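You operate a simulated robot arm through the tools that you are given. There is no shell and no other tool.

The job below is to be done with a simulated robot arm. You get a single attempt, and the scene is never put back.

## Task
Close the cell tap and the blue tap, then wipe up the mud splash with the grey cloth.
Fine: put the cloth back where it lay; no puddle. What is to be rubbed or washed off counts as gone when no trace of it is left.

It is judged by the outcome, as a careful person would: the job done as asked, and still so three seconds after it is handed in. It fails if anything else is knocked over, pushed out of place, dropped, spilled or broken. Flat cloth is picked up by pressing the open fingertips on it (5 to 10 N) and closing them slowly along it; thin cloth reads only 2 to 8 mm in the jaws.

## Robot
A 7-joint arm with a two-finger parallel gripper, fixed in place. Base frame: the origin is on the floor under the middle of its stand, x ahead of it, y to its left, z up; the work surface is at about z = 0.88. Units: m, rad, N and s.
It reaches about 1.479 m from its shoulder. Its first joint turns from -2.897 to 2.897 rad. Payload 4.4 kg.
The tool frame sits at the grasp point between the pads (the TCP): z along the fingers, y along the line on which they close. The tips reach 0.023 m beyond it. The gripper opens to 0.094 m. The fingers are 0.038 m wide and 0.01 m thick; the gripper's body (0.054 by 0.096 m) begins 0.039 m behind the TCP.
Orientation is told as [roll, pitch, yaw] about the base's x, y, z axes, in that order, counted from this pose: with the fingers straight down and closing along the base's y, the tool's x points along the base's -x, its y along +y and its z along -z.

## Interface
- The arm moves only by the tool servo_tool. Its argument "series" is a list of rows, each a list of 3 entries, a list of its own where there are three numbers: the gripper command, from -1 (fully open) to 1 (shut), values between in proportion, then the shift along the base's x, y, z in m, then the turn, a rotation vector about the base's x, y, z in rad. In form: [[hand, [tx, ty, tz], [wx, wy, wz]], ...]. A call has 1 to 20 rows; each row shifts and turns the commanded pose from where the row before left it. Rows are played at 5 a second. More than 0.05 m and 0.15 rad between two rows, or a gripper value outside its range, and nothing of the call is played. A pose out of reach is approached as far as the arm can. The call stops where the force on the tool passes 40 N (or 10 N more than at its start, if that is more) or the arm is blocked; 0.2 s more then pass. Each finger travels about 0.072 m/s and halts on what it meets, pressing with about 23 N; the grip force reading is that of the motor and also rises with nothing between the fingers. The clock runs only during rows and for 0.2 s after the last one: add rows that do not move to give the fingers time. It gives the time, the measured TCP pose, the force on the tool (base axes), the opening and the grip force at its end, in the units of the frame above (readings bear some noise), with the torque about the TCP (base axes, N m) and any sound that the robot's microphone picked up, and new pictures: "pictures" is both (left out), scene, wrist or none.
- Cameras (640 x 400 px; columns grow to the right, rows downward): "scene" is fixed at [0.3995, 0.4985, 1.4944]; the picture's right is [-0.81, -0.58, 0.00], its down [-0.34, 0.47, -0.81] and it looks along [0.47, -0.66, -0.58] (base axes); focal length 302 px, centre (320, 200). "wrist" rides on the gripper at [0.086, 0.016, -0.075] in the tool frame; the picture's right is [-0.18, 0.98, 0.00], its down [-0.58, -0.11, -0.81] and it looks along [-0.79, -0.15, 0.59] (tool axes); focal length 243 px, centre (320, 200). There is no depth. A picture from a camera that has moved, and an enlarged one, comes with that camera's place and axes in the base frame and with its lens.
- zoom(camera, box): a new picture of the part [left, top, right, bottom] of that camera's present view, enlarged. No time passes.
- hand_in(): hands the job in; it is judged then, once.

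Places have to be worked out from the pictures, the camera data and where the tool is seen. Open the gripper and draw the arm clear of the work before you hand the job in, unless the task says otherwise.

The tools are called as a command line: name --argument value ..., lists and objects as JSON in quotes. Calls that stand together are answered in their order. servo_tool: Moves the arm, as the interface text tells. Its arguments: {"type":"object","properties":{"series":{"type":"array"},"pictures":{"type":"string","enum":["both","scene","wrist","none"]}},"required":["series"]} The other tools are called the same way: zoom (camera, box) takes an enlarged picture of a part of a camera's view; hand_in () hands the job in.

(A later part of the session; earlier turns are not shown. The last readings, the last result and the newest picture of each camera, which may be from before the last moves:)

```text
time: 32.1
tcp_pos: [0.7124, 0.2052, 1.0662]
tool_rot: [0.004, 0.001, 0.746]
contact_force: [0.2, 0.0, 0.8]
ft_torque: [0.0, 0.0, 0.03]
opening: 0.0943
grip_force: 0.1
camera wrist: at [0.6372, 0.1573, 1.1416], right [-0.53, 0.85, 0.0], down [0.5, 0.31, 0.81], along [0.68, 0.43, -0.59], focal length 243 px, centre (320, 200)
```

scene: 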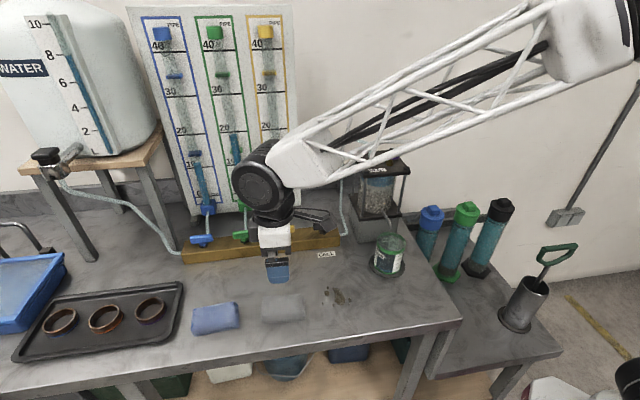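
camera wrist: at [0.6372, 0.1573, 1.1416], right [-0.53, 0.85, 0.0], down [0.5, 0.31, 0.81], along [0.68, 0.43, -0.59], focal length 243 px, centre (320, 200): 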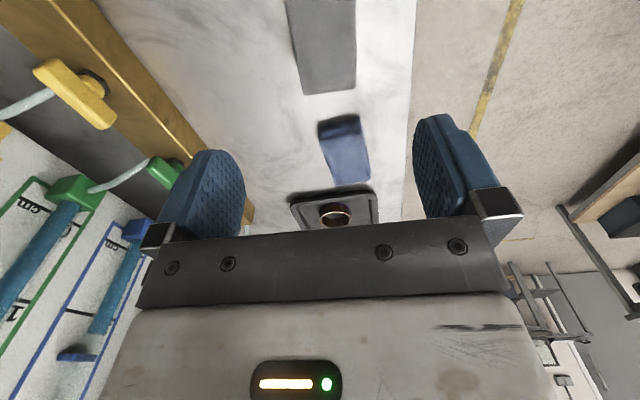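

The cloth is only partly in the wrist view. I'll back off along its length to see all of it, so I know exactly where it lay.

servo_tool --series '[[-1, [-0.038, -0.031, 0], [0, 0, 0]], [-1, [-0.038, -0.031, 0], [0, 0, 0]], [-1, [0, 0, 0], [0, 0, 0]]]'

zoom --camera "wrist" --box '[200, 0, 480, 190]'

zoom --camera "scene" --box '[240, 260, 380, 350]'

```text
time: 33.0
tcp_pos: [0.6355, 0.1413, 1.0681]
tool_rot: [0.005, 0.0, 0.745]
contact_force: [-0.3, 0.9, -1.0]
ft_torque: [0.01, 0.0, 0.0]
opening: 0.0941
grip_force: 0.2
camera wrist: at [0.5607, 0.0947, 1.1426], right [-0.53, 0.85, 0.0], down [0.5, 0.31, 0.81], along [0.68, 0.43, -0.59], focal length 243 px, centre (320, 200)
```

scene: 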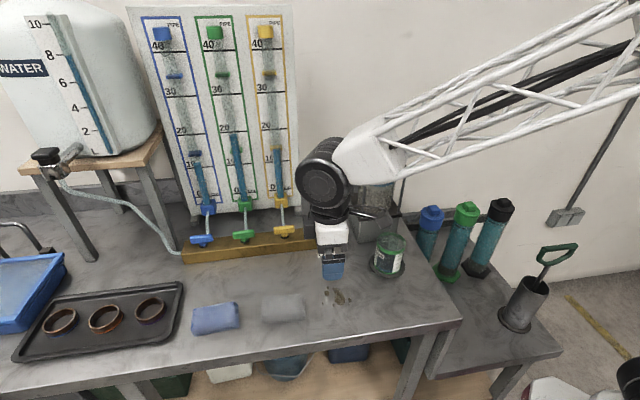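
wrist: 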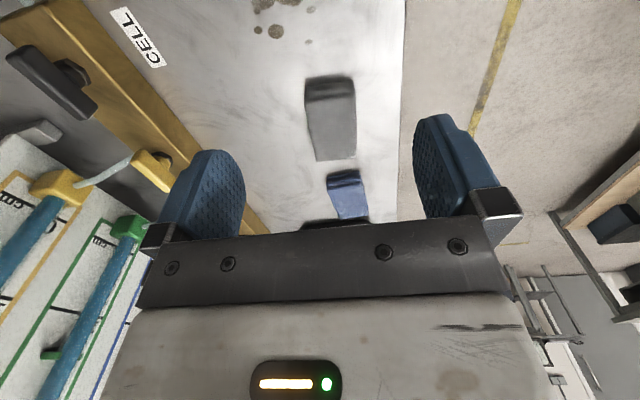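

```text
2.11 times, centred on (340, 95) of wrist
camera zoom: at [0.5607, 0.0947, 1.1426], right [-0.53, 0.85, 0.0], down [0.5, 0.31, 0.81], along [0.68, 0.43, -0.59], focal length 511 px, centre (278, 421)
```

zoom: 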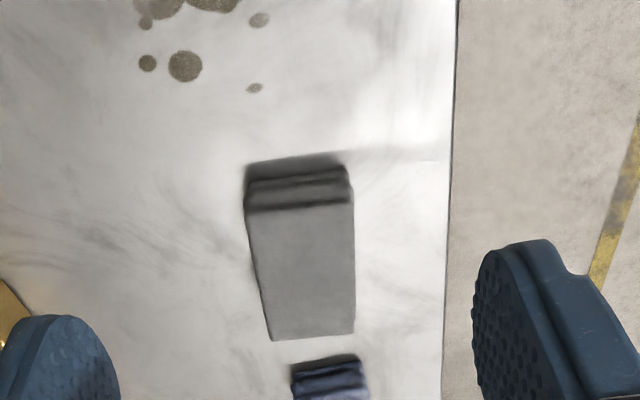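

```text
4.44 times, centred on (310, 305) of scene
camera zoom: at [0.3995, 0.4985, 1.4944], right [-0.81, -0.58, 0.0], down [-0.34, 0.47, -0.81], along [0.47, -0.66, -0.58], focal length 1341 px, centre (364, -267)
```

zoom: 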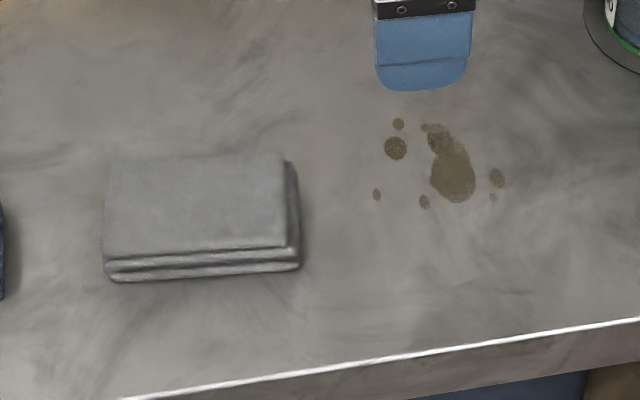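

The grey cloth is a folded pad about 96 × 54 mm and 22 mm thick. It is centred at about (0.710, 0.2085), with its long axis at about 39°, ending at (0.673, 0.178) and (0.747, 0.239). I'll straddle its short side at mid-length, coming down to z = 0.95 first to check alignment.

servo_tool --series '[[-1, [0.0373, 0.0336, 0], [0, 0, -0.03]], [-1, [0.0373, 0.0332, 0], [0, 0, -0.029]], [-1, [0, 0, -0.04], [0, 0, 0]], [-1, [0, 0, -0.04], [0, 0, 0]], [-1, [0, 0, -0.035], [0, 0, 0]], [-1, [0, 0, 0], [0, 0, 0]]]'

zoom --camera "scene" --box '[220, 230, 380, 340]'

```text
refused: row 1 steps farther than a row can; nothing moved
```

```text
3.64 times, centred on (300, 285) of scene
camera zoom: at [0.3995, 0.4985, 1.4944], right [-0.81, -0.58, 0.0], down [-0.34, 0.47, -0.81], along [0.47, -0.66, -0.58], focal length 1097 px, centre (393, -109)
```

zoom: 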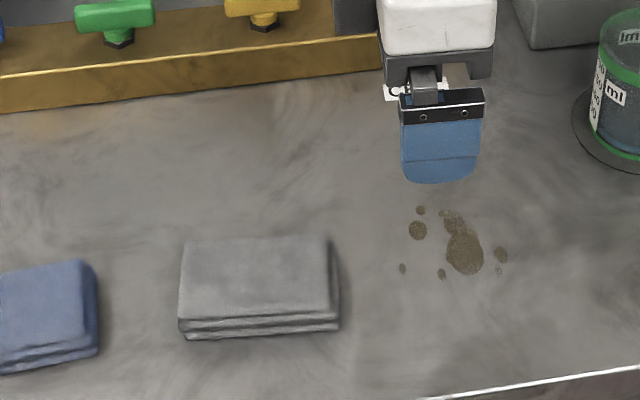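

The step came to 50.2 mm, just over the limit, so I'm splitting the same approach over three rows.

servo_tool --series '[[-1, [0.0249, 0.0223, 0], [0, 0, -0.02]], [-1, [0.0248, 0.0223, 0], [0, 0, -0.02]], [-1, [0.0248, 0.0222, 0], [0, 0, -0.019]], [-1, [0, 0, -0.04], [0, 0, 0]], [-1, [0, 0, -0.04], [0, 0, 0]], [-1, [0, 0, -0.035], [0, 0, 0]], [-1, [0, 0, 0], [0, 0, 0]]]'

zoom --camera "scene" --box '[220, 230, 380, 340]'

```text
time: 34.5
tcp_pos: [0.7087, 0.2099, 0.9524]
tool_rot: [0.004, 0.0, 0.683]
contact_force: [0.1, 0.5, 0.4]
ft_torque: [0.01, 0.0, 0.01]
opening: 0.094
grip_force: 0.1
camera wrist: at [0.6327, 0.1668, 1.0266], right [-0.48, 0.88, 0.0], down [0.52, 0.28, 0.81], along [0.71, 0.39, -0.59], focal length 243 px, centre (320, 200)
```

scene: 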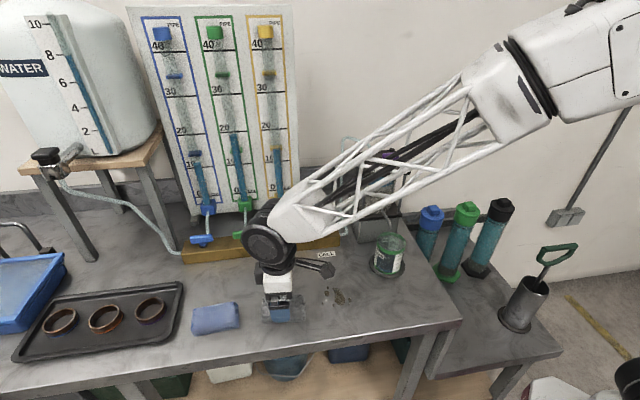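
wrist: 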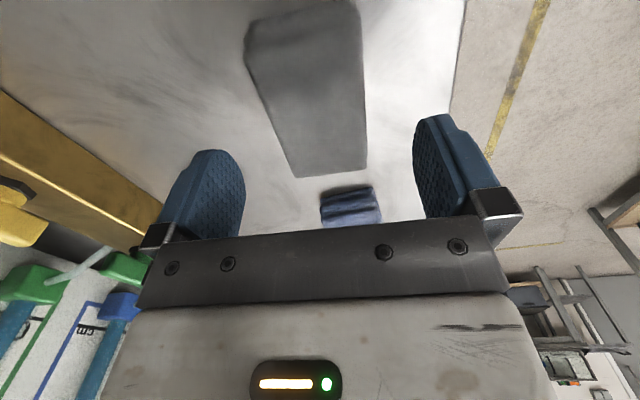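

```text
3.64 times, centred on (300, 285) of scene
camera zoom: at [0.3995, 0.4985, 1.4944], right [-0.81, -0.58, 0.0], down [-0.34, 0.47, -0.81], along [0.47, -0.66, -0.58], focal length 1097 px, centre (393, -109)
```

zoom: 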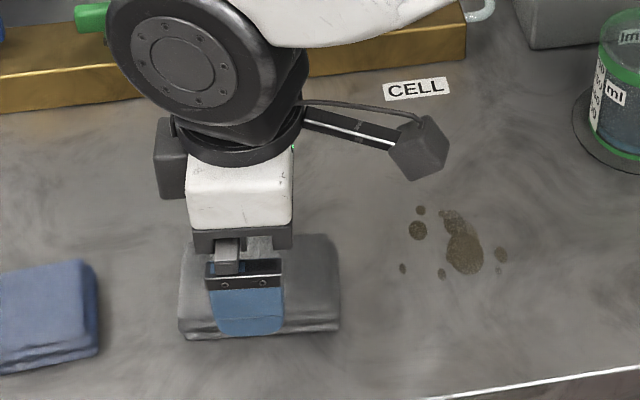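

The fingers straddle the cloth evenly. I'll lower to about 6 mm above the bench and close slowly on the pad's sides.

servo_tool --series '[[-1, [0, 0, -0.03], [0, 0, 0]], [-1, [0, 0, -0.014], [0, 0, 0]], [-1, [0, 0, 0], [0, 0, 0]], [-0.6, [0, 0, 0], [0, 0, 0]], [-0.3, [0, 0, 0], [0, 0, 0]], [-0.15, [0, 0, 0], [0, 0, 0]], [-0.05, [0, 0, 0], [0, 0, 0]], [0.05, [0, 0, 0], [0, 0, 0]], [0.1, [0, 0, 0], [0, 0, 0]], [0.1, [0, 0, 0], [0, 0, 0]]]'

zoom --camera "scene" --box '[220, 230, 380, 340]'

```text
time: 36.8
tcp_pos: [0.7094, 0.2121, 0.9097]
tool_rot: [0.002, -0.001, 0.686]
contact_force: [-0.3, -0.1, 1.3]
ft_torque: [-0.03, -0.03, 0.03]
opening: 0.0571
grip_force: 22.5
camera wrist: at [0.6324, 0.1683, 0.9836], right [-0.48, 0.88, 0.0], down [0.52, 0.28, 0.81], along [0.71, 0.39, -0.59], focal length 243 px, centre (320, 200)
```

scene: 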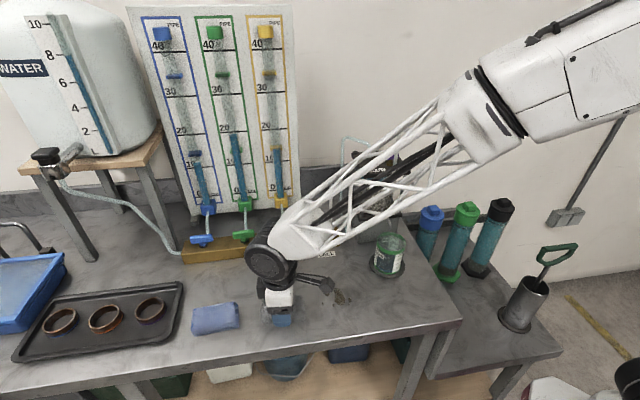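
wrist: 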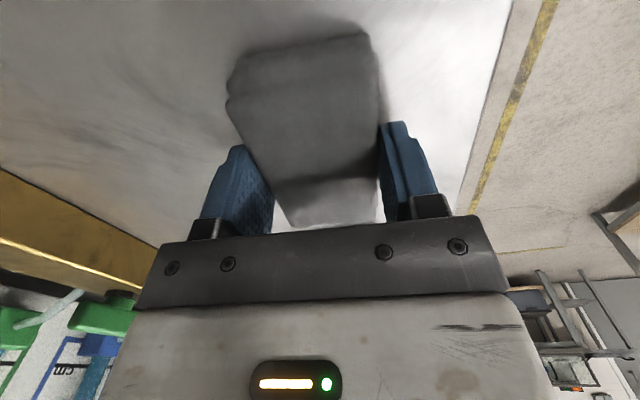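

```text
3.64 times, centred on (300, 285) of scene
camera zoom: at [0.3995, 0.4985, 1.4944], right [-0.81, -0.58, 0.0], down [-0.34, 0.47, -0.81], along [0.47, -0.66, -0.58], focal length 1097 px, centre (393, -109)
```

zoom: 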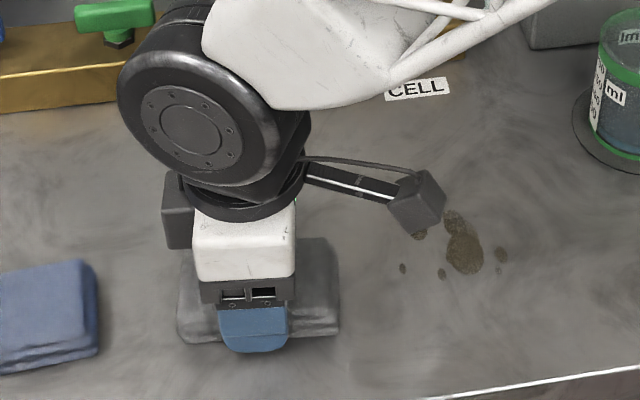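

The pad is firm: the jaws hold it at 57 mm. My commanded grasp pose is (0.710, 0.208, 0.909) at yaw 0.686, which I'll come back to. I'll tighten, lift 40 mm, and carry it to just front of the splash, which I place at x 0.595–0.665, y 0.08–0.14.

servo_tool --series '[[0.3, [0, 0, 0], [0, 0, 0]], [0.5, [0, 0, 0], [0, 0, 0]], [0.5, [0, 0, 0.02], [0, 0, 0]], [0.5, [0, 0, 0.02], [0, 0, 0]], [0.5, [0, 0, 0], [0, 0, 0]]]'

zoom --camera "scene" --box '[220, 230, 380, 340]'

```text
time: 38.0
tcp_pos: [0.7101, 0.2112, 0.9521]
tool_rot: [0.004, 0.001, 0.686]
contact_force: [0.4, -0.3, -0.4]
ft_torque: [0.01, -0.02, -0.02]
opening: 0.0573
grip_force: 23.0
camera wrist: at [0.6328, 0.1687, 1.0249], right [-0.48, 0.88, 0.0], down [0.52, 0.28, 0.81], along [0.71, 0.39, -0.59], focal length 243 px, centre (320, 200)
```

scene: 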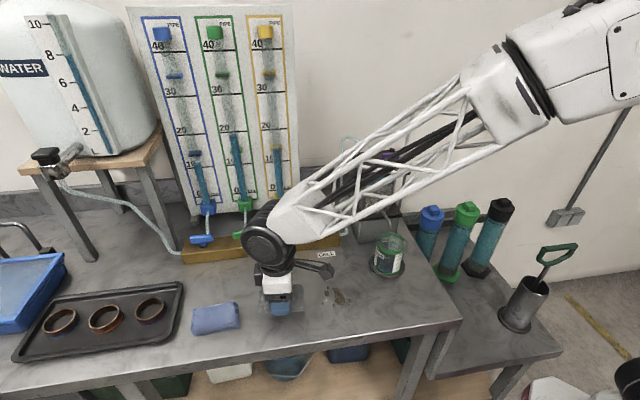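
wrist: 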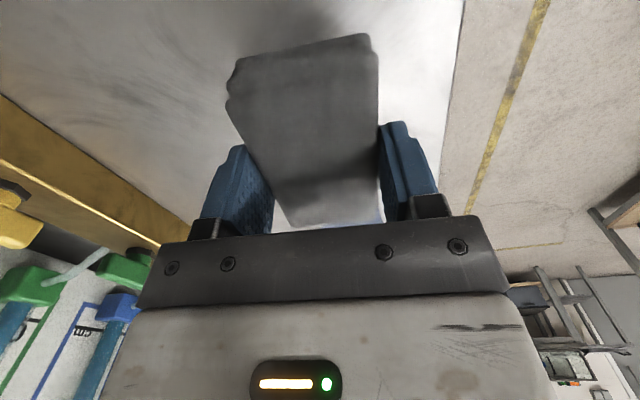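

```text
3.64 times, centred on (300, 285) of scene
camera zoom: at [0.3995, 0.4985, 1.4944], right [-0.81, -0.58, 0.0], down [-0.34, 0.47, -0.81], along [0.47, -0.66, -0.58], focal length 1097 px, centre (393, -109)
```

zoom: 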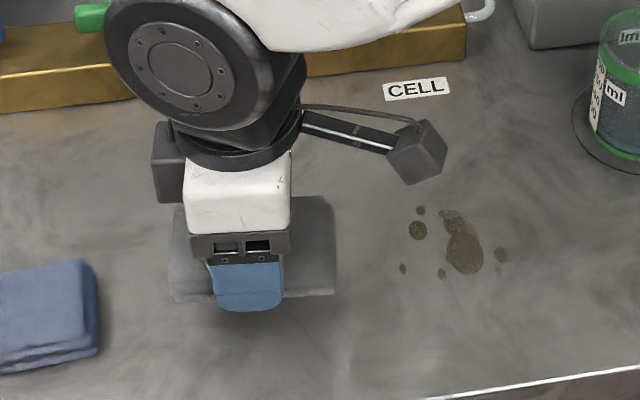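

The cloth is lifted cleanly as a stiff pad. Now I carry it over to the front side of the splash and lower it close to the bench.

servo_tool --series '[[0.5, [-0.0396, -0.0182, 0], [0, 0, 0]], [0.5, [-0.0396, -0.0182, 0], [0, 0, 0]], [0.5, [-0.0396, -0.0182, 0], [0, 0, 0]], [0.5, [0, 0, -0.02], [0, 0, 0]], [0.5, [0, 0, -0.015], [0, 0, 0]], [0.5, [0, 0, 0], [0, 0, 0]]]'

zoom --camera "scene" --box '[280, 230, 420, 340]'

```text
time: 39.4
tcp_pos: [0.592, 0.1561, 0.9148]
tool_rot: [0.002, 0.0, 0.685]
contact_force: [-0.4, 0.1, -0.7]
ft_torque: [0.0, 0.0, -0.04]
opening: 0.0575
grip_force: 22.9
camera wrist: at [0.5142, 0.1136, 0.9889], right [-0.48, 0.88, 0.0], down [0.52, 0.28, 0.81], along [0.71, 0.39, -0.59], focal length 243 px, centre (320, 200)
```

scene: 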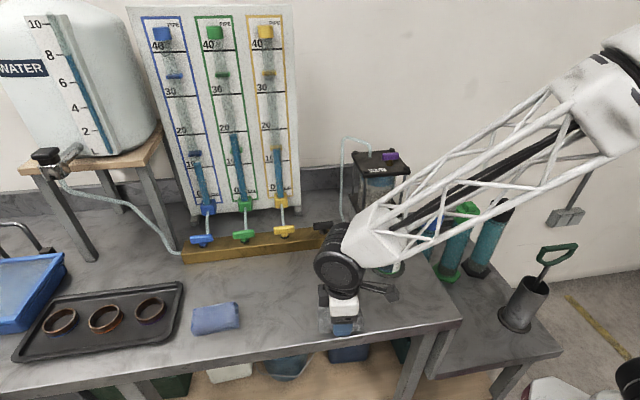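
wrist: 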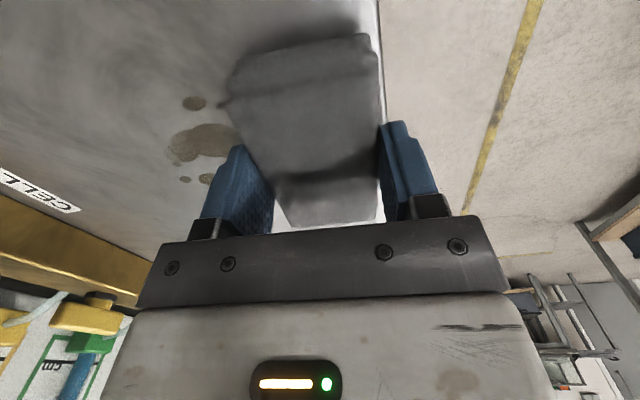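

```text
3.64 times, centred on (350, 285) of scene
camera zoom: at [0.3995, 0.4985, 1.4944], right [-0.81, -0.58, 0.0], down [-0.34, 0.47, -0.81], along [0.47, -0.66, -0.58], focal length 1097 px, centre (211, -109)
```

zoom: 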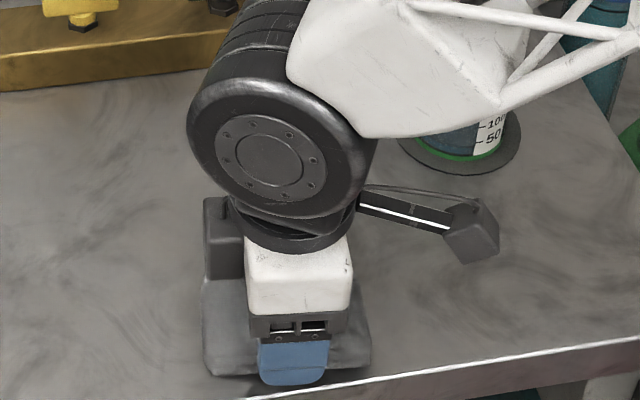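

The pad is in place just front of the splash, covering its full width along the pad's length. I'll lower it in small steps until it presses on the bench.

servo_tool --series '[[0.5, [0, 0, -0.003], [0, 0, 0]], [0.5, [0, 0, -0.002], [0, 0, 0]], [0.5, [0, 0, -0.001], [0, 0, 0]], [0.5, [0, 0, 0], [0, 0, 0]]]' --pictures "none"

```text
time: 40.4
tcp_pos: [0.5913, 0.1568, 0.9091]
tool_rot: [0.002, -0.001, 0.685]
contact_force: [-1.8, 0.4, 7.6]
ft_torque: [-0.12, 0.05, 0.0]
opening: 0.0575
grip_force: 23.3
```

It presses with 7.6 N. Now a slow stroke across the splash towards the back.

servo_tool --series '[[0.5, [0.0095, -0.0116, 0], [0, 0, 0]], [0.5, [0.0095, -0.0116, 0], [0, 0, 0]], [0.5, [0.0095, -0.0116, 0], [0, 0, 0]], [0.5, [0.0095, -0.0116, 0], [0, 0, 0]], [0.5, [0.0095, -0.0116, 0], [0, 0, 0]], [0.5, [0.0095, -0.0116, 0], [0, 0, 0]], [0.5, [0.0095, -0.0116, 0], [0, 0, 0]], [0.5, [0, 0, 0], [0, 0, 0]]]'

zoom --camera "scene" --box '[280, 230, 420, 340]'

```text
time: 42.1
tcp_pos: [0.6565, 0.0753, 0.909]
tool_rot: [0.004, -0.001, 0.686]
contact_force: [-0.8, 0.4, 6.2]
ft_torque: [-0.04, 0.0, -0.01]
opening: 0.0576
grip_force: 22.8
camera wrist: at [0.5793, 0.0322, 0.9834], right [-0.48, 0.88, 0.0], down [0.52, 0.28, 0.81], along [0.71, 0.39, -0.59], focal length 243 px, centre (320, 200)
```

scene: 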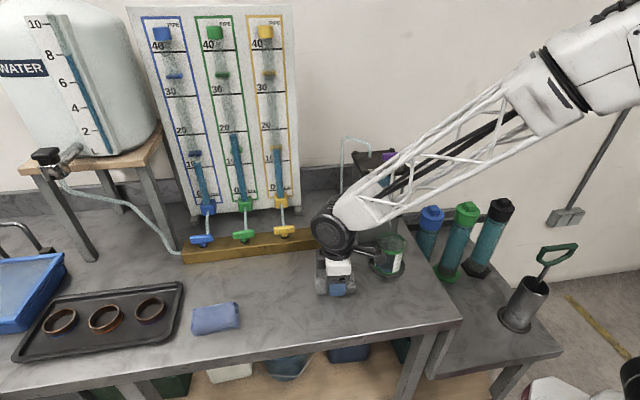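
wrist: 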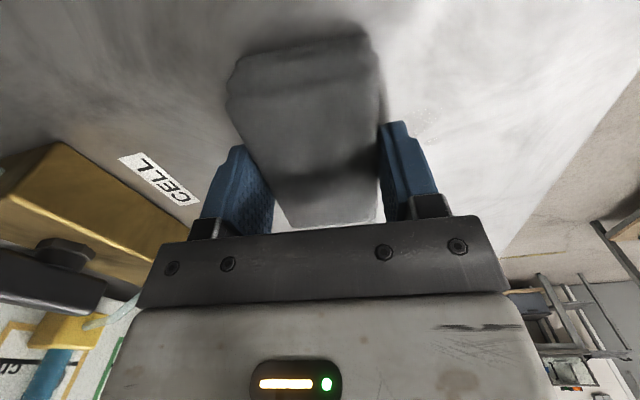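

```text
3.64 times, centred on (350, 285) of scene
camera zoom: at [0.3995, 0.4985, 1.4944], right [-0.81, -0.58, 0.0], down [-0.34, 0.47, -0.81], along [0.47, -0.66, -0.58], focal length 1097 px, centre (211, -109)
```

zoom: 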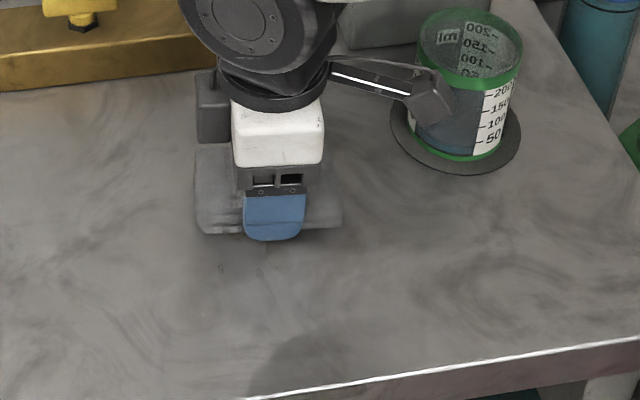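

Most of the splash has gone under the pad, with two faint marks left near the front. The camera stays about 30 mm off the beaker. I'll stroke back and forth again with slight sideways offsets.

servo_tool --series '[[0.5, [-0.0075, 0.0135, 0], [0, 0, 0]], [0.5, [-0.0095, 0.0116, 0], [0, 0, 0]], [0.5, [-0.0095, 0.0116, 0], [0, 0, 0]], [0.5, [-0.0095, 0.0116, 0], [0, 0, 0]], [0.5, [-0.0095, 0.0116, 0], [0, 0, 0]], [0.5, [-0.0095, 0.0116, 0], [0, 0, 0]], [0.5, [-0.0095, 0.0116, 0], [0, 0, 0]], [0.5, [0.005, -0.015, 0], [0, 0, 0]], [0.5, [0.0095, -0.0116, 0], [0, 0, 0]], [0.5, [0.0095, -0.0116, 0], [0, 0, 0]], [0.5, [0.0095, -0.0116, 0], [0, 0, 0]], [0.5, [0.0095, -0.0116, 0], [0, 0, 0]], [0.5, [0.0095, -0.0116, 0], [0, 0, 0]], [0.5, [0.0095, -0.0116, 0], [0, 0, 0]], [0.5, [0, 0, 0], [0, 0, 0]]]'

zoom --camera "scene" --box '[290, 270, 390, 330]'

```text
time: 45.4
tcp_pos: [0.6548, 0.0731, 0.9087]
tool_rot: [0.003, 0.0, 0.687]
contact_force: [-0.2, 0.1, -0.8]
ft_torque: [-0.02, -0.01, -0.03]
opening: 0.0573
grip_force: 22.8
camera wrist: at [0.5779, 0.0303, 0.9838], right [-0.48, 0.88, 0.0], down [0.52, 0.28, 0.81], along [0.71, 0.39, -0.59], focal length 243 px, centre (320, 200)
```

scene: 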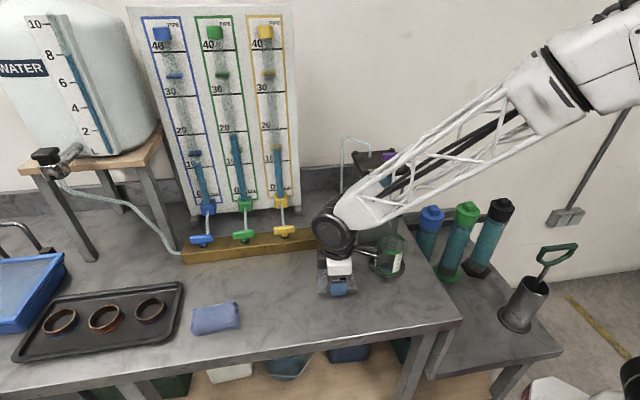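
wrist: 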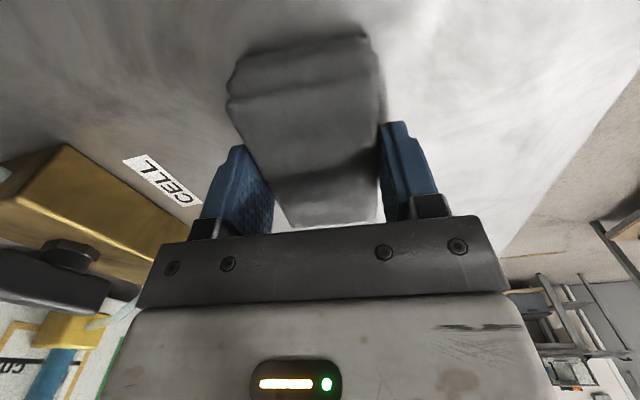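

```text
6.40 times, centred on (340, 300) of scene
camera zoom: at [0.3995, 0.4985, 1.4944], right [-0.81, -0.58, 0.0], down [-0.34, 0.47, -0.81], along [0.47, -0.66, -0.58], focal length 1931 px, centre (192, -440)
```

zoom: 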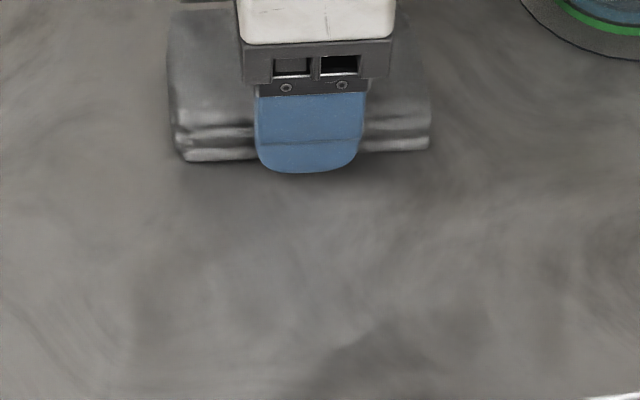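

The visible part is clean, but the pressure has dropped to about zero. I'll press 1.5 mm more, stroke back to the front, and look at the area underneath.

servo_tool --series '[[0.5, [0, 0, -0.001], [0, 0, 0]], [0.5, [0, 0, -0.0005], [0, 0, 0]], [0.5, [-0.0095, 0.0116, 0], [0, 0, 0]], [0.5, [-0.0095, 0.0116, 0], [0, 0, 0]], [0.5, [-0.0095, 0.0116, 0], [0, 0, 0]], [0.5, [-0.0095, 0.0116, 0], [0, 0, 0]], [0.5, [-0.0095, 0.0116, 0], [0, 0, 0]], [0.5, [-0.0095, 0.0116, 0], [0, 0, 0]], [0.5, [-0.007, 0.0086, 0], [0, 0, 0]], [0.5, [0, 0, 0], [0, 0, 0]]]'

zoom --camera "wrist" --box '[80, 40, 280, 220]'

zoom --camera "scene" --box '[290, 260, 410, 330]'

```text
time: 47.5
tcp_pos: [0.5923, 0.1533, 0.9073]
tool_rot: [0.004, -0.002, 0.685]
contact_force: [0.7, -1.1, 3.1]
ft_torque: [-0.16, 0.06, 0.05]
opening: 0.0573
grip_force: 23.1
stopped in row 10: the force on the tool passed its limit at 41 N (the readings are from after the stop); the commanded pose is now the measured one
camera wrist: at [0.5143, 0.1099, 0.982], right [-0.48, 0.88, 0.0], down [0.52, 0.28, 0.81], along [0.71, 0.39, -0.59], focal length 243 px, centre (320, 200)
```

scene: 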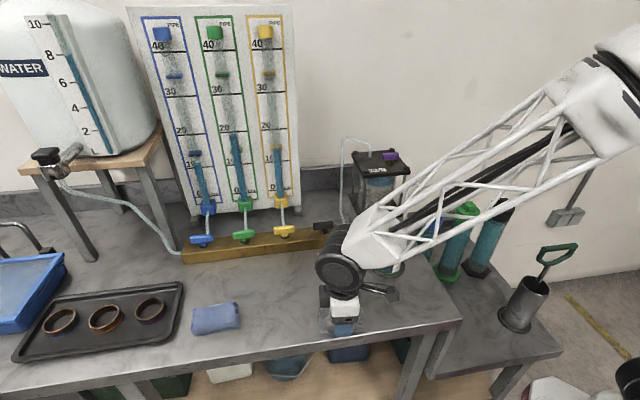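
wrist: 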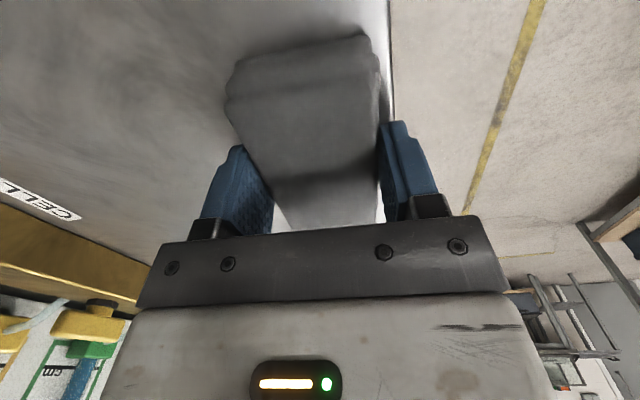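

```text
2.22 times, centred on (180, 130) of wrist
camera zoom: at [0.5143, 0.1099, 0.982], right [-0.48, 0.88, 0.0], down [0.52, 0.28, 0.81], along [0.71, 0.39, -0.59], focal length 539 px, centre (631, 356)
```

zoom: 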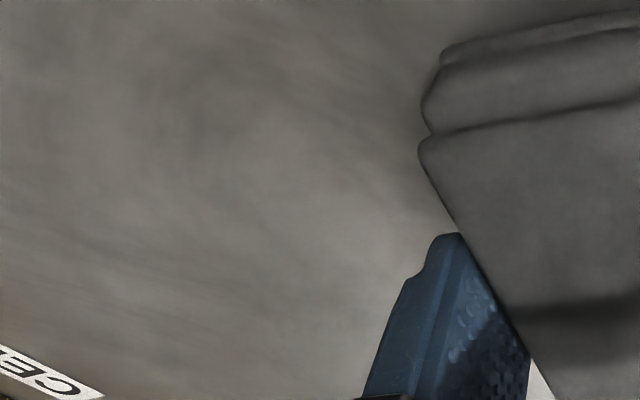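

```text
5.33 times, centred on (350, 295) of scene
camera zoom: at [0.3995, 0.4985, 1.4944], right [-0.81, -0.58, 0.0], down [-0.34, 0.47, -0.81], along [0.47, -0.66, -0.58], focal length 1609 px, centre (160, -307)
```

zoom: 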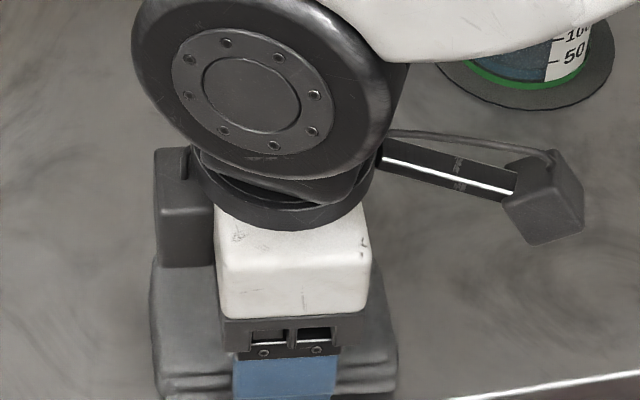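

The stroke is done. The force limit tripped at the front end from my added pressing, and the reading is back to 3 N. The wiped area looks clean from here, so I'll lift 40 mm and carry the cloth back over its place, which gives the scene camera a clear view of the whole splash area.

servo_tool --series '[[0.5, [0, 0, 0.02], [0, 0, 0]], [0.5, [0, 0, 0.022], [0, 0, 0]], [0.5, [0.0392, 0.0195, 0], [0, 0, 0]], [0.5, [0.0392, 0.0195, 0], [0, 0, 0]], [0.5, [0.0391, 0.0195, 0], [0, 0, 0]], [0.5, [0, 0, 0], [0, 0, 0]]]'

zoom --camera "scene" --box '[300, 260, 400, 330]'

zoom --camera "scene" --box '[220, 230, 380, 340]'

```text
time: 48.9
tcp_pos: [0.7123, 0.2105, 0.9497]
tool_rot: [0.003, 0.0, 0.687]
contact_force: [-1.0, -0.7, -0.7]
ft_torque: [-0.02, -0.03, 0.0]
opening: 0.0573
grip_force: 23.2
camera wrist: at [0.6339, 0.1689, 1.0237], right [-0.48, 0.88, 0.0], down [0.52, 0.28, 0.81], along [0.71, 0.39, -0.59], focal length 243 px, centre (320, 200)
```

scene: 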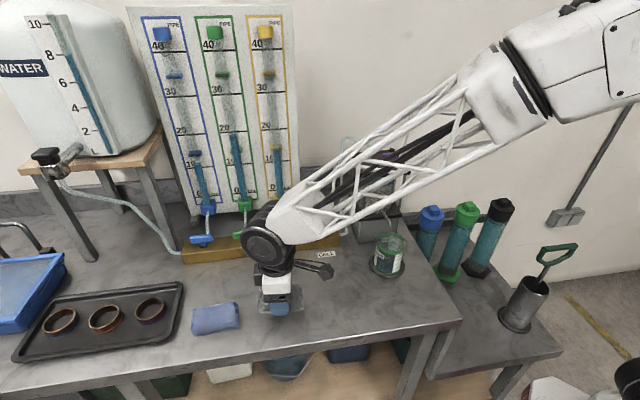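
wrist: 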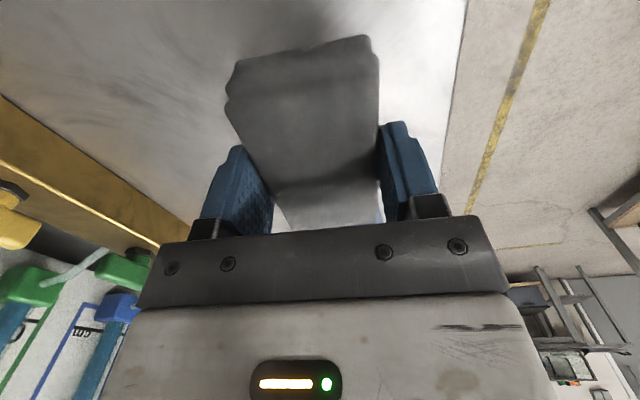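

```text
5.71 times, centred on (350, 295) of scene
camera zoom: at [0.3995, 0.4985, 1.4944], right [-0.81, -0.58, 0.0], down [-0.34, 0.47, -0.81], along [0.47, -0.66, -0.58], focal length 1724 px, centre (149, -343)
```

zoom: 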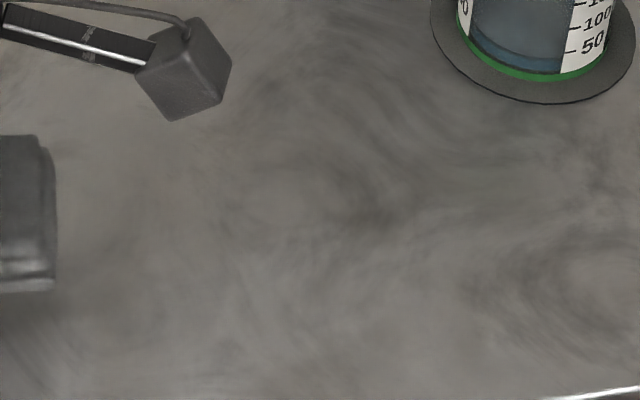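

```text
3.64 times, centred on (300, 285) of scene
camera zoom: at [0.3995, 0.4985, 1.4944], right [-0.81, -0.58, 0.0], down [-0.34, 0.47, -0.81], along [0.47, -0.66, -0.58], focal length 1097 px, centre (393, -109)
```

zoom: 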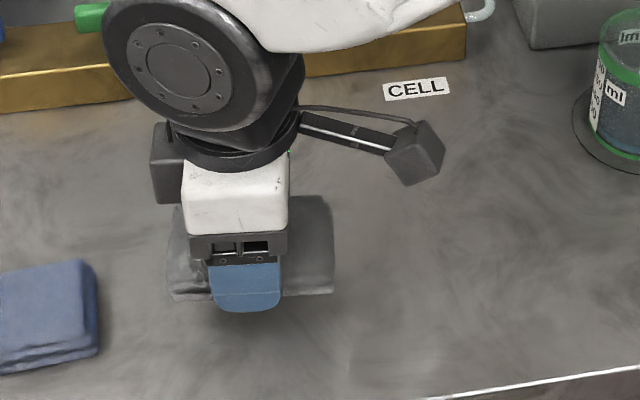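

The pad and hand match their earlier lifted picture. I'll look harder at the wiped area for any trace before setting the cloth down.

zoom --camera "scene" --box '[320, 280, 370, 312]'

zoom --camera "scene" --box '[335, 270, 385, 302]'

zoom --camera "scene" --box '[310, 295, 390, 345]'

```text
12.50 times, centred on (345, 296) of scene
camera zoom: at [0.3995, 0.4985, 1.4944], right [-0.81, -0.58, 0.0], down [-0.34, 0.47, -0.81], along [0.47, -0.66, -0.58], focal length 3771 px, centre (8, -1000)
```

zoom: 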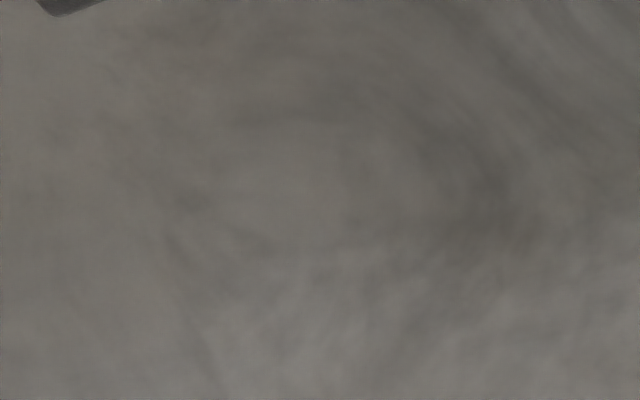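

```text
12.50 times, centred on (360, 286) of scene
camera zoom: at [0.3995, 0.4985, 1.4944], right [-0.81, -0.58, 0.0], down [-0.34, 0.47, -0.81], along [0.47, -0.66, -0.58], focal length 3771 px, centre (-180, -875)
```

zoom: 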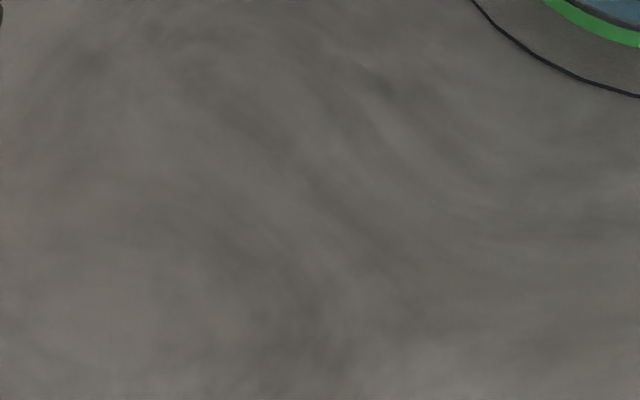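

```text
8.00 times, centred on (350, 320) of scene
camera zoom: at [0.3995, 0.4985, 1.4944], right [-0.81, -0.58, 0.0], down [-0.34, 0.47, -0.81], along [0.47, -0.66, -0.58], focal length 2414 px, centre (80, -760)
```

zoom: 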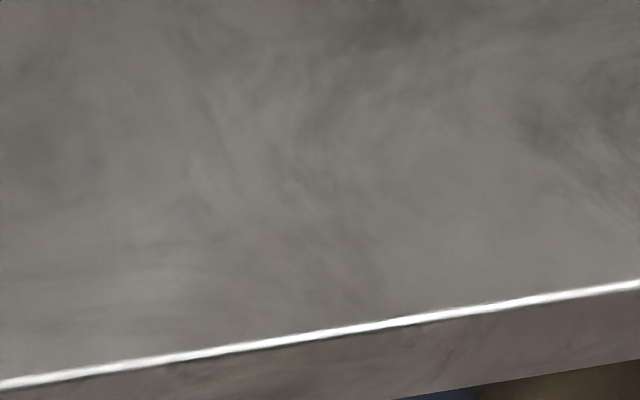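

The area looks clean, showing only the bench's own swirl pattern. Some strokes ran light, so for certainty I'll make one more pass at a proper pressing force before putting the cloth back.

servo_tool --series '[[0.5, [-0.0395, -0.0195, 0], [0, 0, 0]], [0.5, [-0.0395, -0.0195, 0], [0, 0, 0]], [0.5, [-0.0395, -0.0195, 0], [0, 0, 0]], [0.5, [0, 0, -0.02], [0, 0, 0]], [0.5, [0, 0, -0.018], [0, 0, 0]], [0.5, [0, 0, -0.002], [0, 0, 0]], [0.5, [0, 0, -0.001], [0, 0, 0]], [0.5, [0, 0, 0], [0, 0, 0]]]' --pictures "none"

```text
time: 50.7
tcp_pos: [0.591, 0.1536, 0.9076]
tool_rot: [0.005, 0.0, 0.686]
contact_force: [0.7, -0.5, 1.3]
ft_torque: [0.01, -0.04, 0.05]
opening: 0.0576
grip_force: 23.5
```

The force is 1.3 N, so the pad is just touching. I'll press in half-millimetre steps to reach a good wiping force.

servo_tool --series '[[0.5, [0, 0, -0.0005], [0, 0, 0]], [0.5, [0, 0, 0], [0, 0, 0]]]' --pictures "none"

```text
time: 51.3
tcp_pos: [0.5903, 0.1525, 0.9073]
tool_rot: [0.005, -0.001, 0.685]
contact_force: [1.5, 0.2, -0.5]
ft_torque: [-0.02, 0.0, -0.03]
opening: 0.0569
grip_force: 22.7
```

servo_tool --series '[[0.5, [0, 0, -0.0007], [0, 0, 0]], [0.5, [0, 0, 0], [0, 0, 0]], [0.5, [0, 0, 0], [0, 0, 0]]]' --pictures "none"

```text
time: 52.1
tcp_pos: [0.591, 0.1529, 0.9072]
tool_rot: [0.004, -0.002, 0.686]
contact_force: [-0.3, -2.8, 10.6]
ft_torque: [-0.17, -0.01, 0.0]
opening: 0.0578
grip_force: 23.3
```

It now presses with about 10 N, a good wiping force. I'll stroke to the back and return to the front.

servo_tool --series '[[0.5, [0.0095, -0.0116, 0], [0, 0, 0]], [0.5, [0.0095, -0.0116, 0], [0, 0, 0]], [0.5, [0.0095, -0.0116, 0], [0, 0, 0]], [0.5, [0.0095, -0.0116, 0], [0, 0, 0]], [0.5, [0.0095, -0.0116, 0], [0, 0, 0]], [0.5, [0.0095, -0.0116, 0], [0, 0, 0]], [0.5, [0.0085, -0.0104, 0], [0, 0, 0]], [0.5, [0, 0, 0], [0, 0, 0]]]' --pictures "none"

```text
time: 53.9
tcp_pos: [0.6558, 0.0714, 0.9066]
tool_rot: [0.004, -0.003, 0.686]
contact_force: [-5.5, 5.4, 15.3]
ft_torque: [0.11, -0.04, 0.02]
opening: 0.0573
grip_force: 22.8
```

The back end reads 15 N, which is firm but within limits. I'll ease off half a millimetre and stroke back to the front.

servo_tool --series '[[0.5, [-0.0055, 0.0145, 0.0003], [0, 0, 0]], [0.5, [-0.0095, 0.0116, 0], [0, 0, 0]], [0.5, [-0.0095, 0.0116, 0], [0, 0, 0]], [0.5, [-0.0095, 0.0116, 0], [0, 0, 0]], [0.5, [-0.0095, 0.0116, 0.0003], [0, 0, 0]], [0.5, [-0.0095, 0.0116, 0], [0, 0, 0]], [0.5, [-0.0085, 0.0104, 0.0003], [0, 0, 0]], [0.5, [0, 0, 0], [0, 0, 0]]]'

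zoom --camera "wrist" --box '[80, 20, 280, 220]'

```text
time: 55.7
tcp_pos: [0.5924, 0.1535, 0.9082]
tool_rot: [0.005, -0.001, 0.686]
contact_force: [0.4, 0.4, -0.6]
ft_torque: [0.01, -0.02, -0.02]
opening: 0.0573
grip_force: 22.9
camera wrist: at [0.5158, 0.1116, 0.9831], right [-0.48, 0.88, 0.0], down [0.52, 0.28, 0.81], along [0.71, 0.39, -0.59], focal length 243 px, centre (320, 200)
```

scene: 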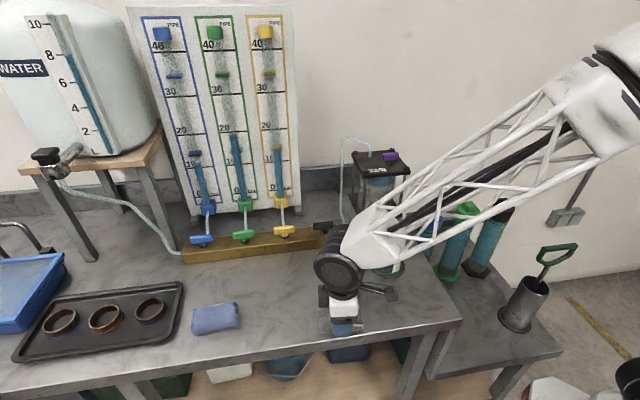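
wrist: 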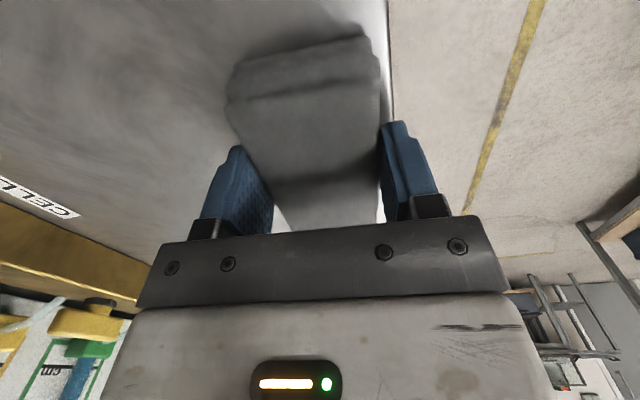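

```text
2.00 times, centred on (180, 120) of wrist
camera zoom: at [0.5158, 0.1116, 0.9831], right [-0.48, 0.88, 0.0], down [0.52, 0.28, 0.81], along [0.71, 0.39, -0.59], focal length 485 px, centre (600, 360)
```

zoom: 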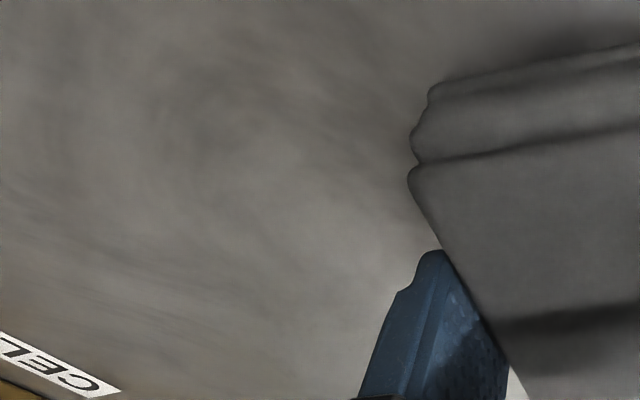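

The whole area is clean in the wrist view too. I'll lift and carry the cloth back over its original place, (0.7095, 0.211) in tool readings at the grasp.

servo_tool --series '[[0.5, [0, 0, 0.02], [0, 0, 0]], [0.5, [0, 0, 0.02], [0, 0, 0]], [0.5, [0.0388, 0.019, 0], [0, 0, 0]], [0.5, [0.0388, 0.019, 0], [0, 0, 0]], [0.5, [0.0388, 0.019, 0], [0, 0, 0]], [0.5, [0, 0, 0], [0, 0, 0]], [0.5, [0, 0, 0], [0, 0, 0]]]'

zoom --camera "scene" --box '[220, 230, 380, 340]'

zoom --camera "scene" --box '[310, 270, 390, 320]'

```text
time: 57.3
tcp_pos: [0.7119, 0.2116, 0.9494]
tool_rot: [0.004, -0.003, 0.686]
contact_force: [-0.5, 0.9, -1.3]
ft_torque: [-0.03, 0.02, 0.02]
opening: 0.0574
grip_force: 23.5
camera wrist: at [0.6353, 0.1689, 1.0245], right [-0.48, 0.88, 0.0], down [0.52, 0.28, 0.81], along [0.71, 0.39, -0.59], focal length 243 px, centre (320, 200)
```

scene: 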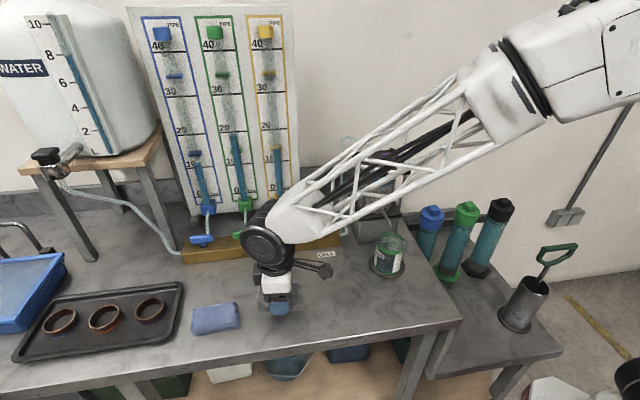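
wrist: 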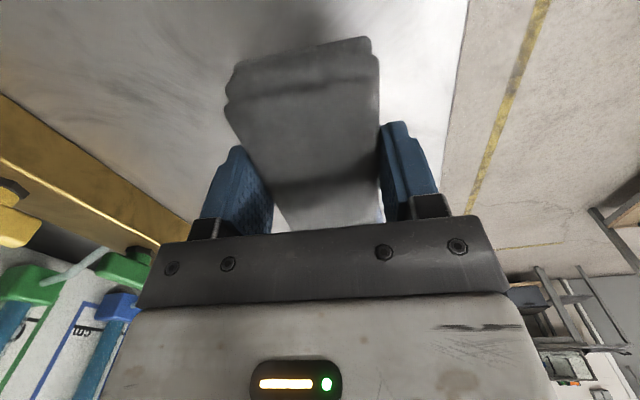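

```text
3.64 times, centred on (300, 285) of scene
camera zoom: at [0.3995, 0.4985, 1.4944], right [-0.81, -0.58, 0.0], down [-0.34, 0.47, -0.81], along [0.47, -0.66, -0.58], focal length 1097 px, centre (393, -109)
```

zoom: 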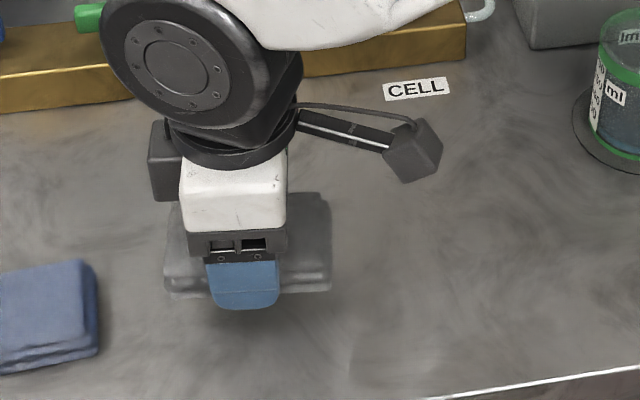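

```text
8.00 times, centred on (350, 295) of scene
camera zoom: at [0.3995, 0.4985, 1.4944], right [-0.81, -0.58, 0.0], down [-0.34, 0.47, -0.81], along [0.47, -0.66, -0.58], focal length 2414 px, centre (80, -560)
```

zoom: 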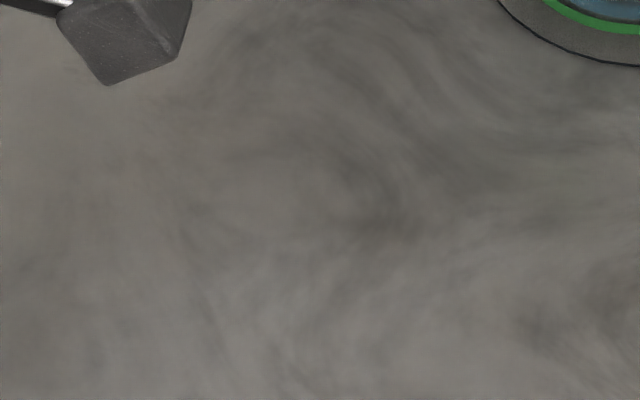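

Compared with the first lifted picture, I'm about 3 mm too far along +x. I'll correct that and lower the cloth nearly to the bench.

servo_tool --series '[[0.5, [-0.0025, -0.001, 0], [0, 0, 0]], [0.5, [0, 0, -0.02], [0, 0, 0]], [0.5, [0, 0, -0.016], [0, 0, 0]], [0.5, [0, 0, -0.002], [0, 0, 0]], [0.5, [0, 0, -0.001], [0, 0, 0]], [0.5, [0, 0, 0], [0, 0, 0]]]'

zoom --camera "scene" --box '[220, 230, 380, 340]'

```text
time: 58.7
tcp_pos: [0.7098, 0.2115, 0.908]
tool_rot: [0.005, -0.002, 0.687]
contact_force: [-0.5, -0.5, 0.3]
ft_torque: [-0.02, 0.02, 0.0]
opening: 0.0575
grip_force: 22.7
camera wrist: at [0.6319, 0.1685, 0.9833], right [-0.48, 0.88, 0.0], down [0.52, 0.28, 0.81], along [0.71, 0.39, -0.59], focal length 243 px, centre (320, 200)
```

scene: 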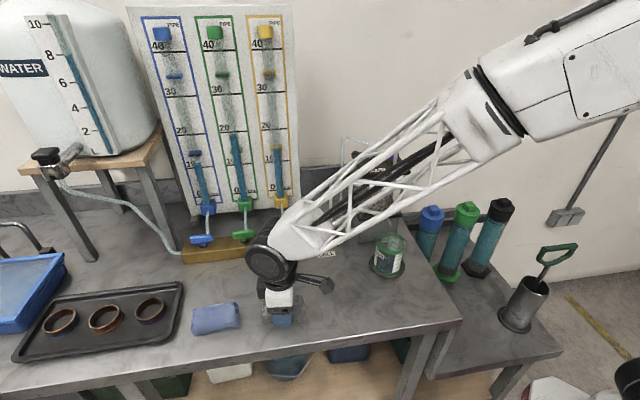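
wrist: 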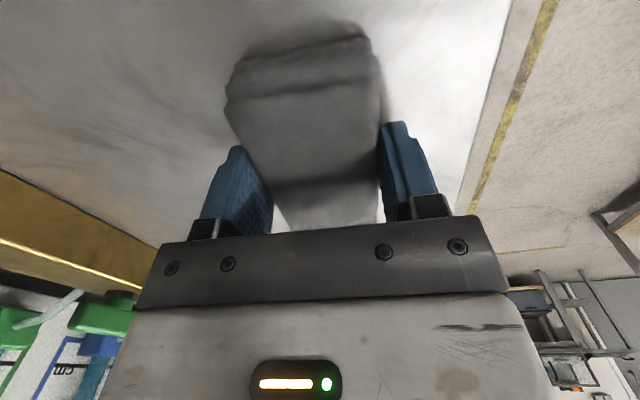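

```text
3.64 times, centred on (300, 285) of scene
camera zoom: at [0.3995, 0.4985, 1.4944], right [-0.81, -0.58, 0.0], down [-0.34, 0.47, -0.81], along [0.47, -0.66, -0.58], focal length 1097 px, centre (393, -109)
```

zoom: 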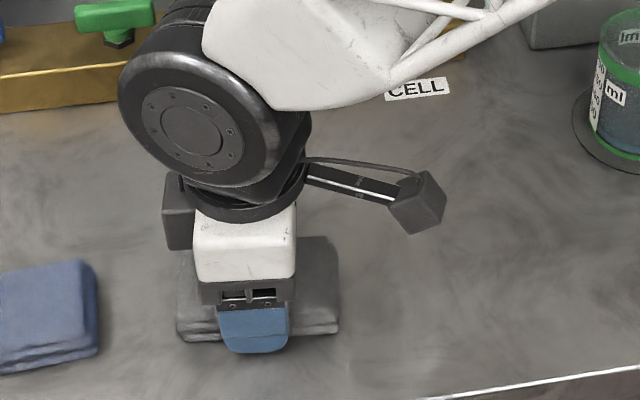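

The cloth now matches its original outline in the picture and hovers within about a millimetre of the bench. I'll lower that last bit, open slowly, and rise straight up.

servo_tool --series '[[0.5, [0, 0, -0.0008], [0, 0, 0]], [0.5, [0, 0, 0], [0, 0, 0]], [0.1, [0, 0, 0], [0, 0, 0]], [-0.2, [0, 0, 0], [0, 0, 0]], [-0.5, [0, 0, 0], [0, 0, 0]], [-0.9, [0, 0, 0], [0, 0, 0]], [-0.9, [0, 0, 0], [0, 0, 0]], [-0.9, [0, 0, 0.02], [0, 0, 0]], [-0.9, [0, 0, 0.04], [0, 0, 0]], [-0.9, [0, 0, 0.05], [0, 0, 0]], [-0.9, [0, 0, 0.05], [0, 0, 0]], [-0.9, [0, 0, 0], [0, 0, 0]]]'

zoom --camera "scene" --box '[220, 230, 380, 340]'

```text
time: 61.3
tcp_pos: [0.7082, 0.2112, 1.0688]
tool_rot: [0.003, -0.002, 0.686]
contact_force: [0.9, 0.5, 0.2]
ft_torque: [-0.01, 0.02, 0.0]
opening: 0.0891
grip_force: 0.0
camera wrist: at [0.6314, 0.1691, 1.1421], right [-0.48, 0.88, 0.0], down [0.52, 0.28, 0.81], along [0.71, 0.39, -0.59], focal length 243 px, centre (320, 200)
```

scene: 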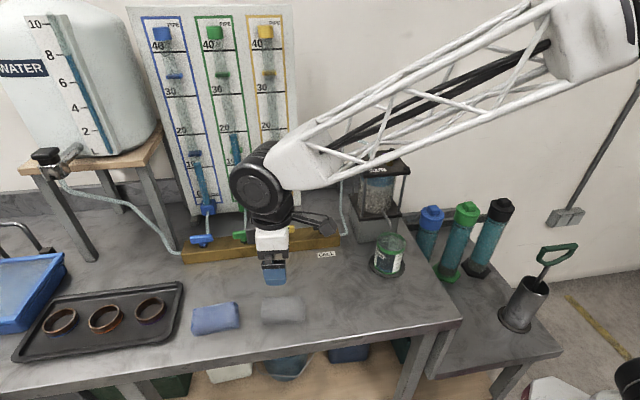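
wrist: 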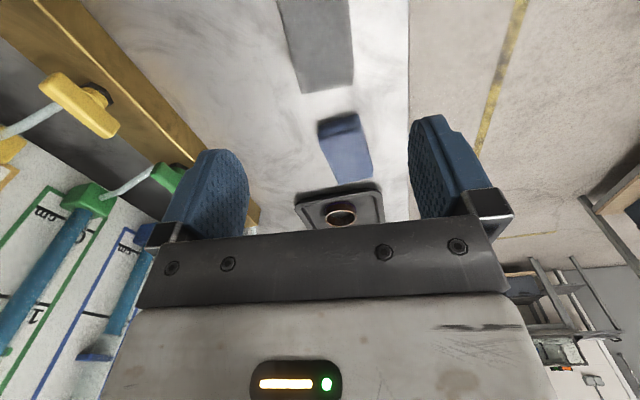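

```text
3.64 times, centred on (300, 285) of scene
camera zoom: at [0.3995, 0.4985, 1.4944], right [-0.81, -0.58, 0.0], down [-0.34, 0.47, -0.81], along [0.47, -0.66, -0.58], focal length 1097 px, centre (393, -109)
```

zoom: 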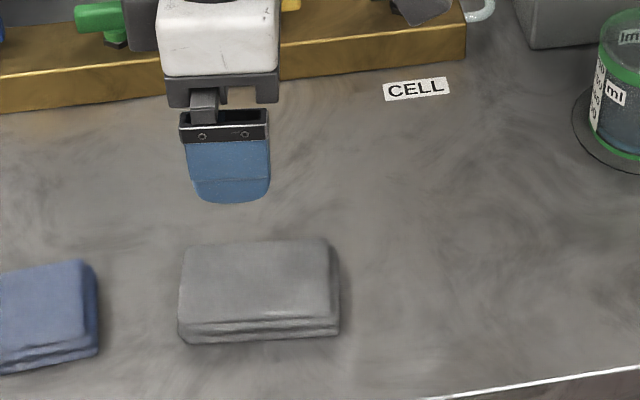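

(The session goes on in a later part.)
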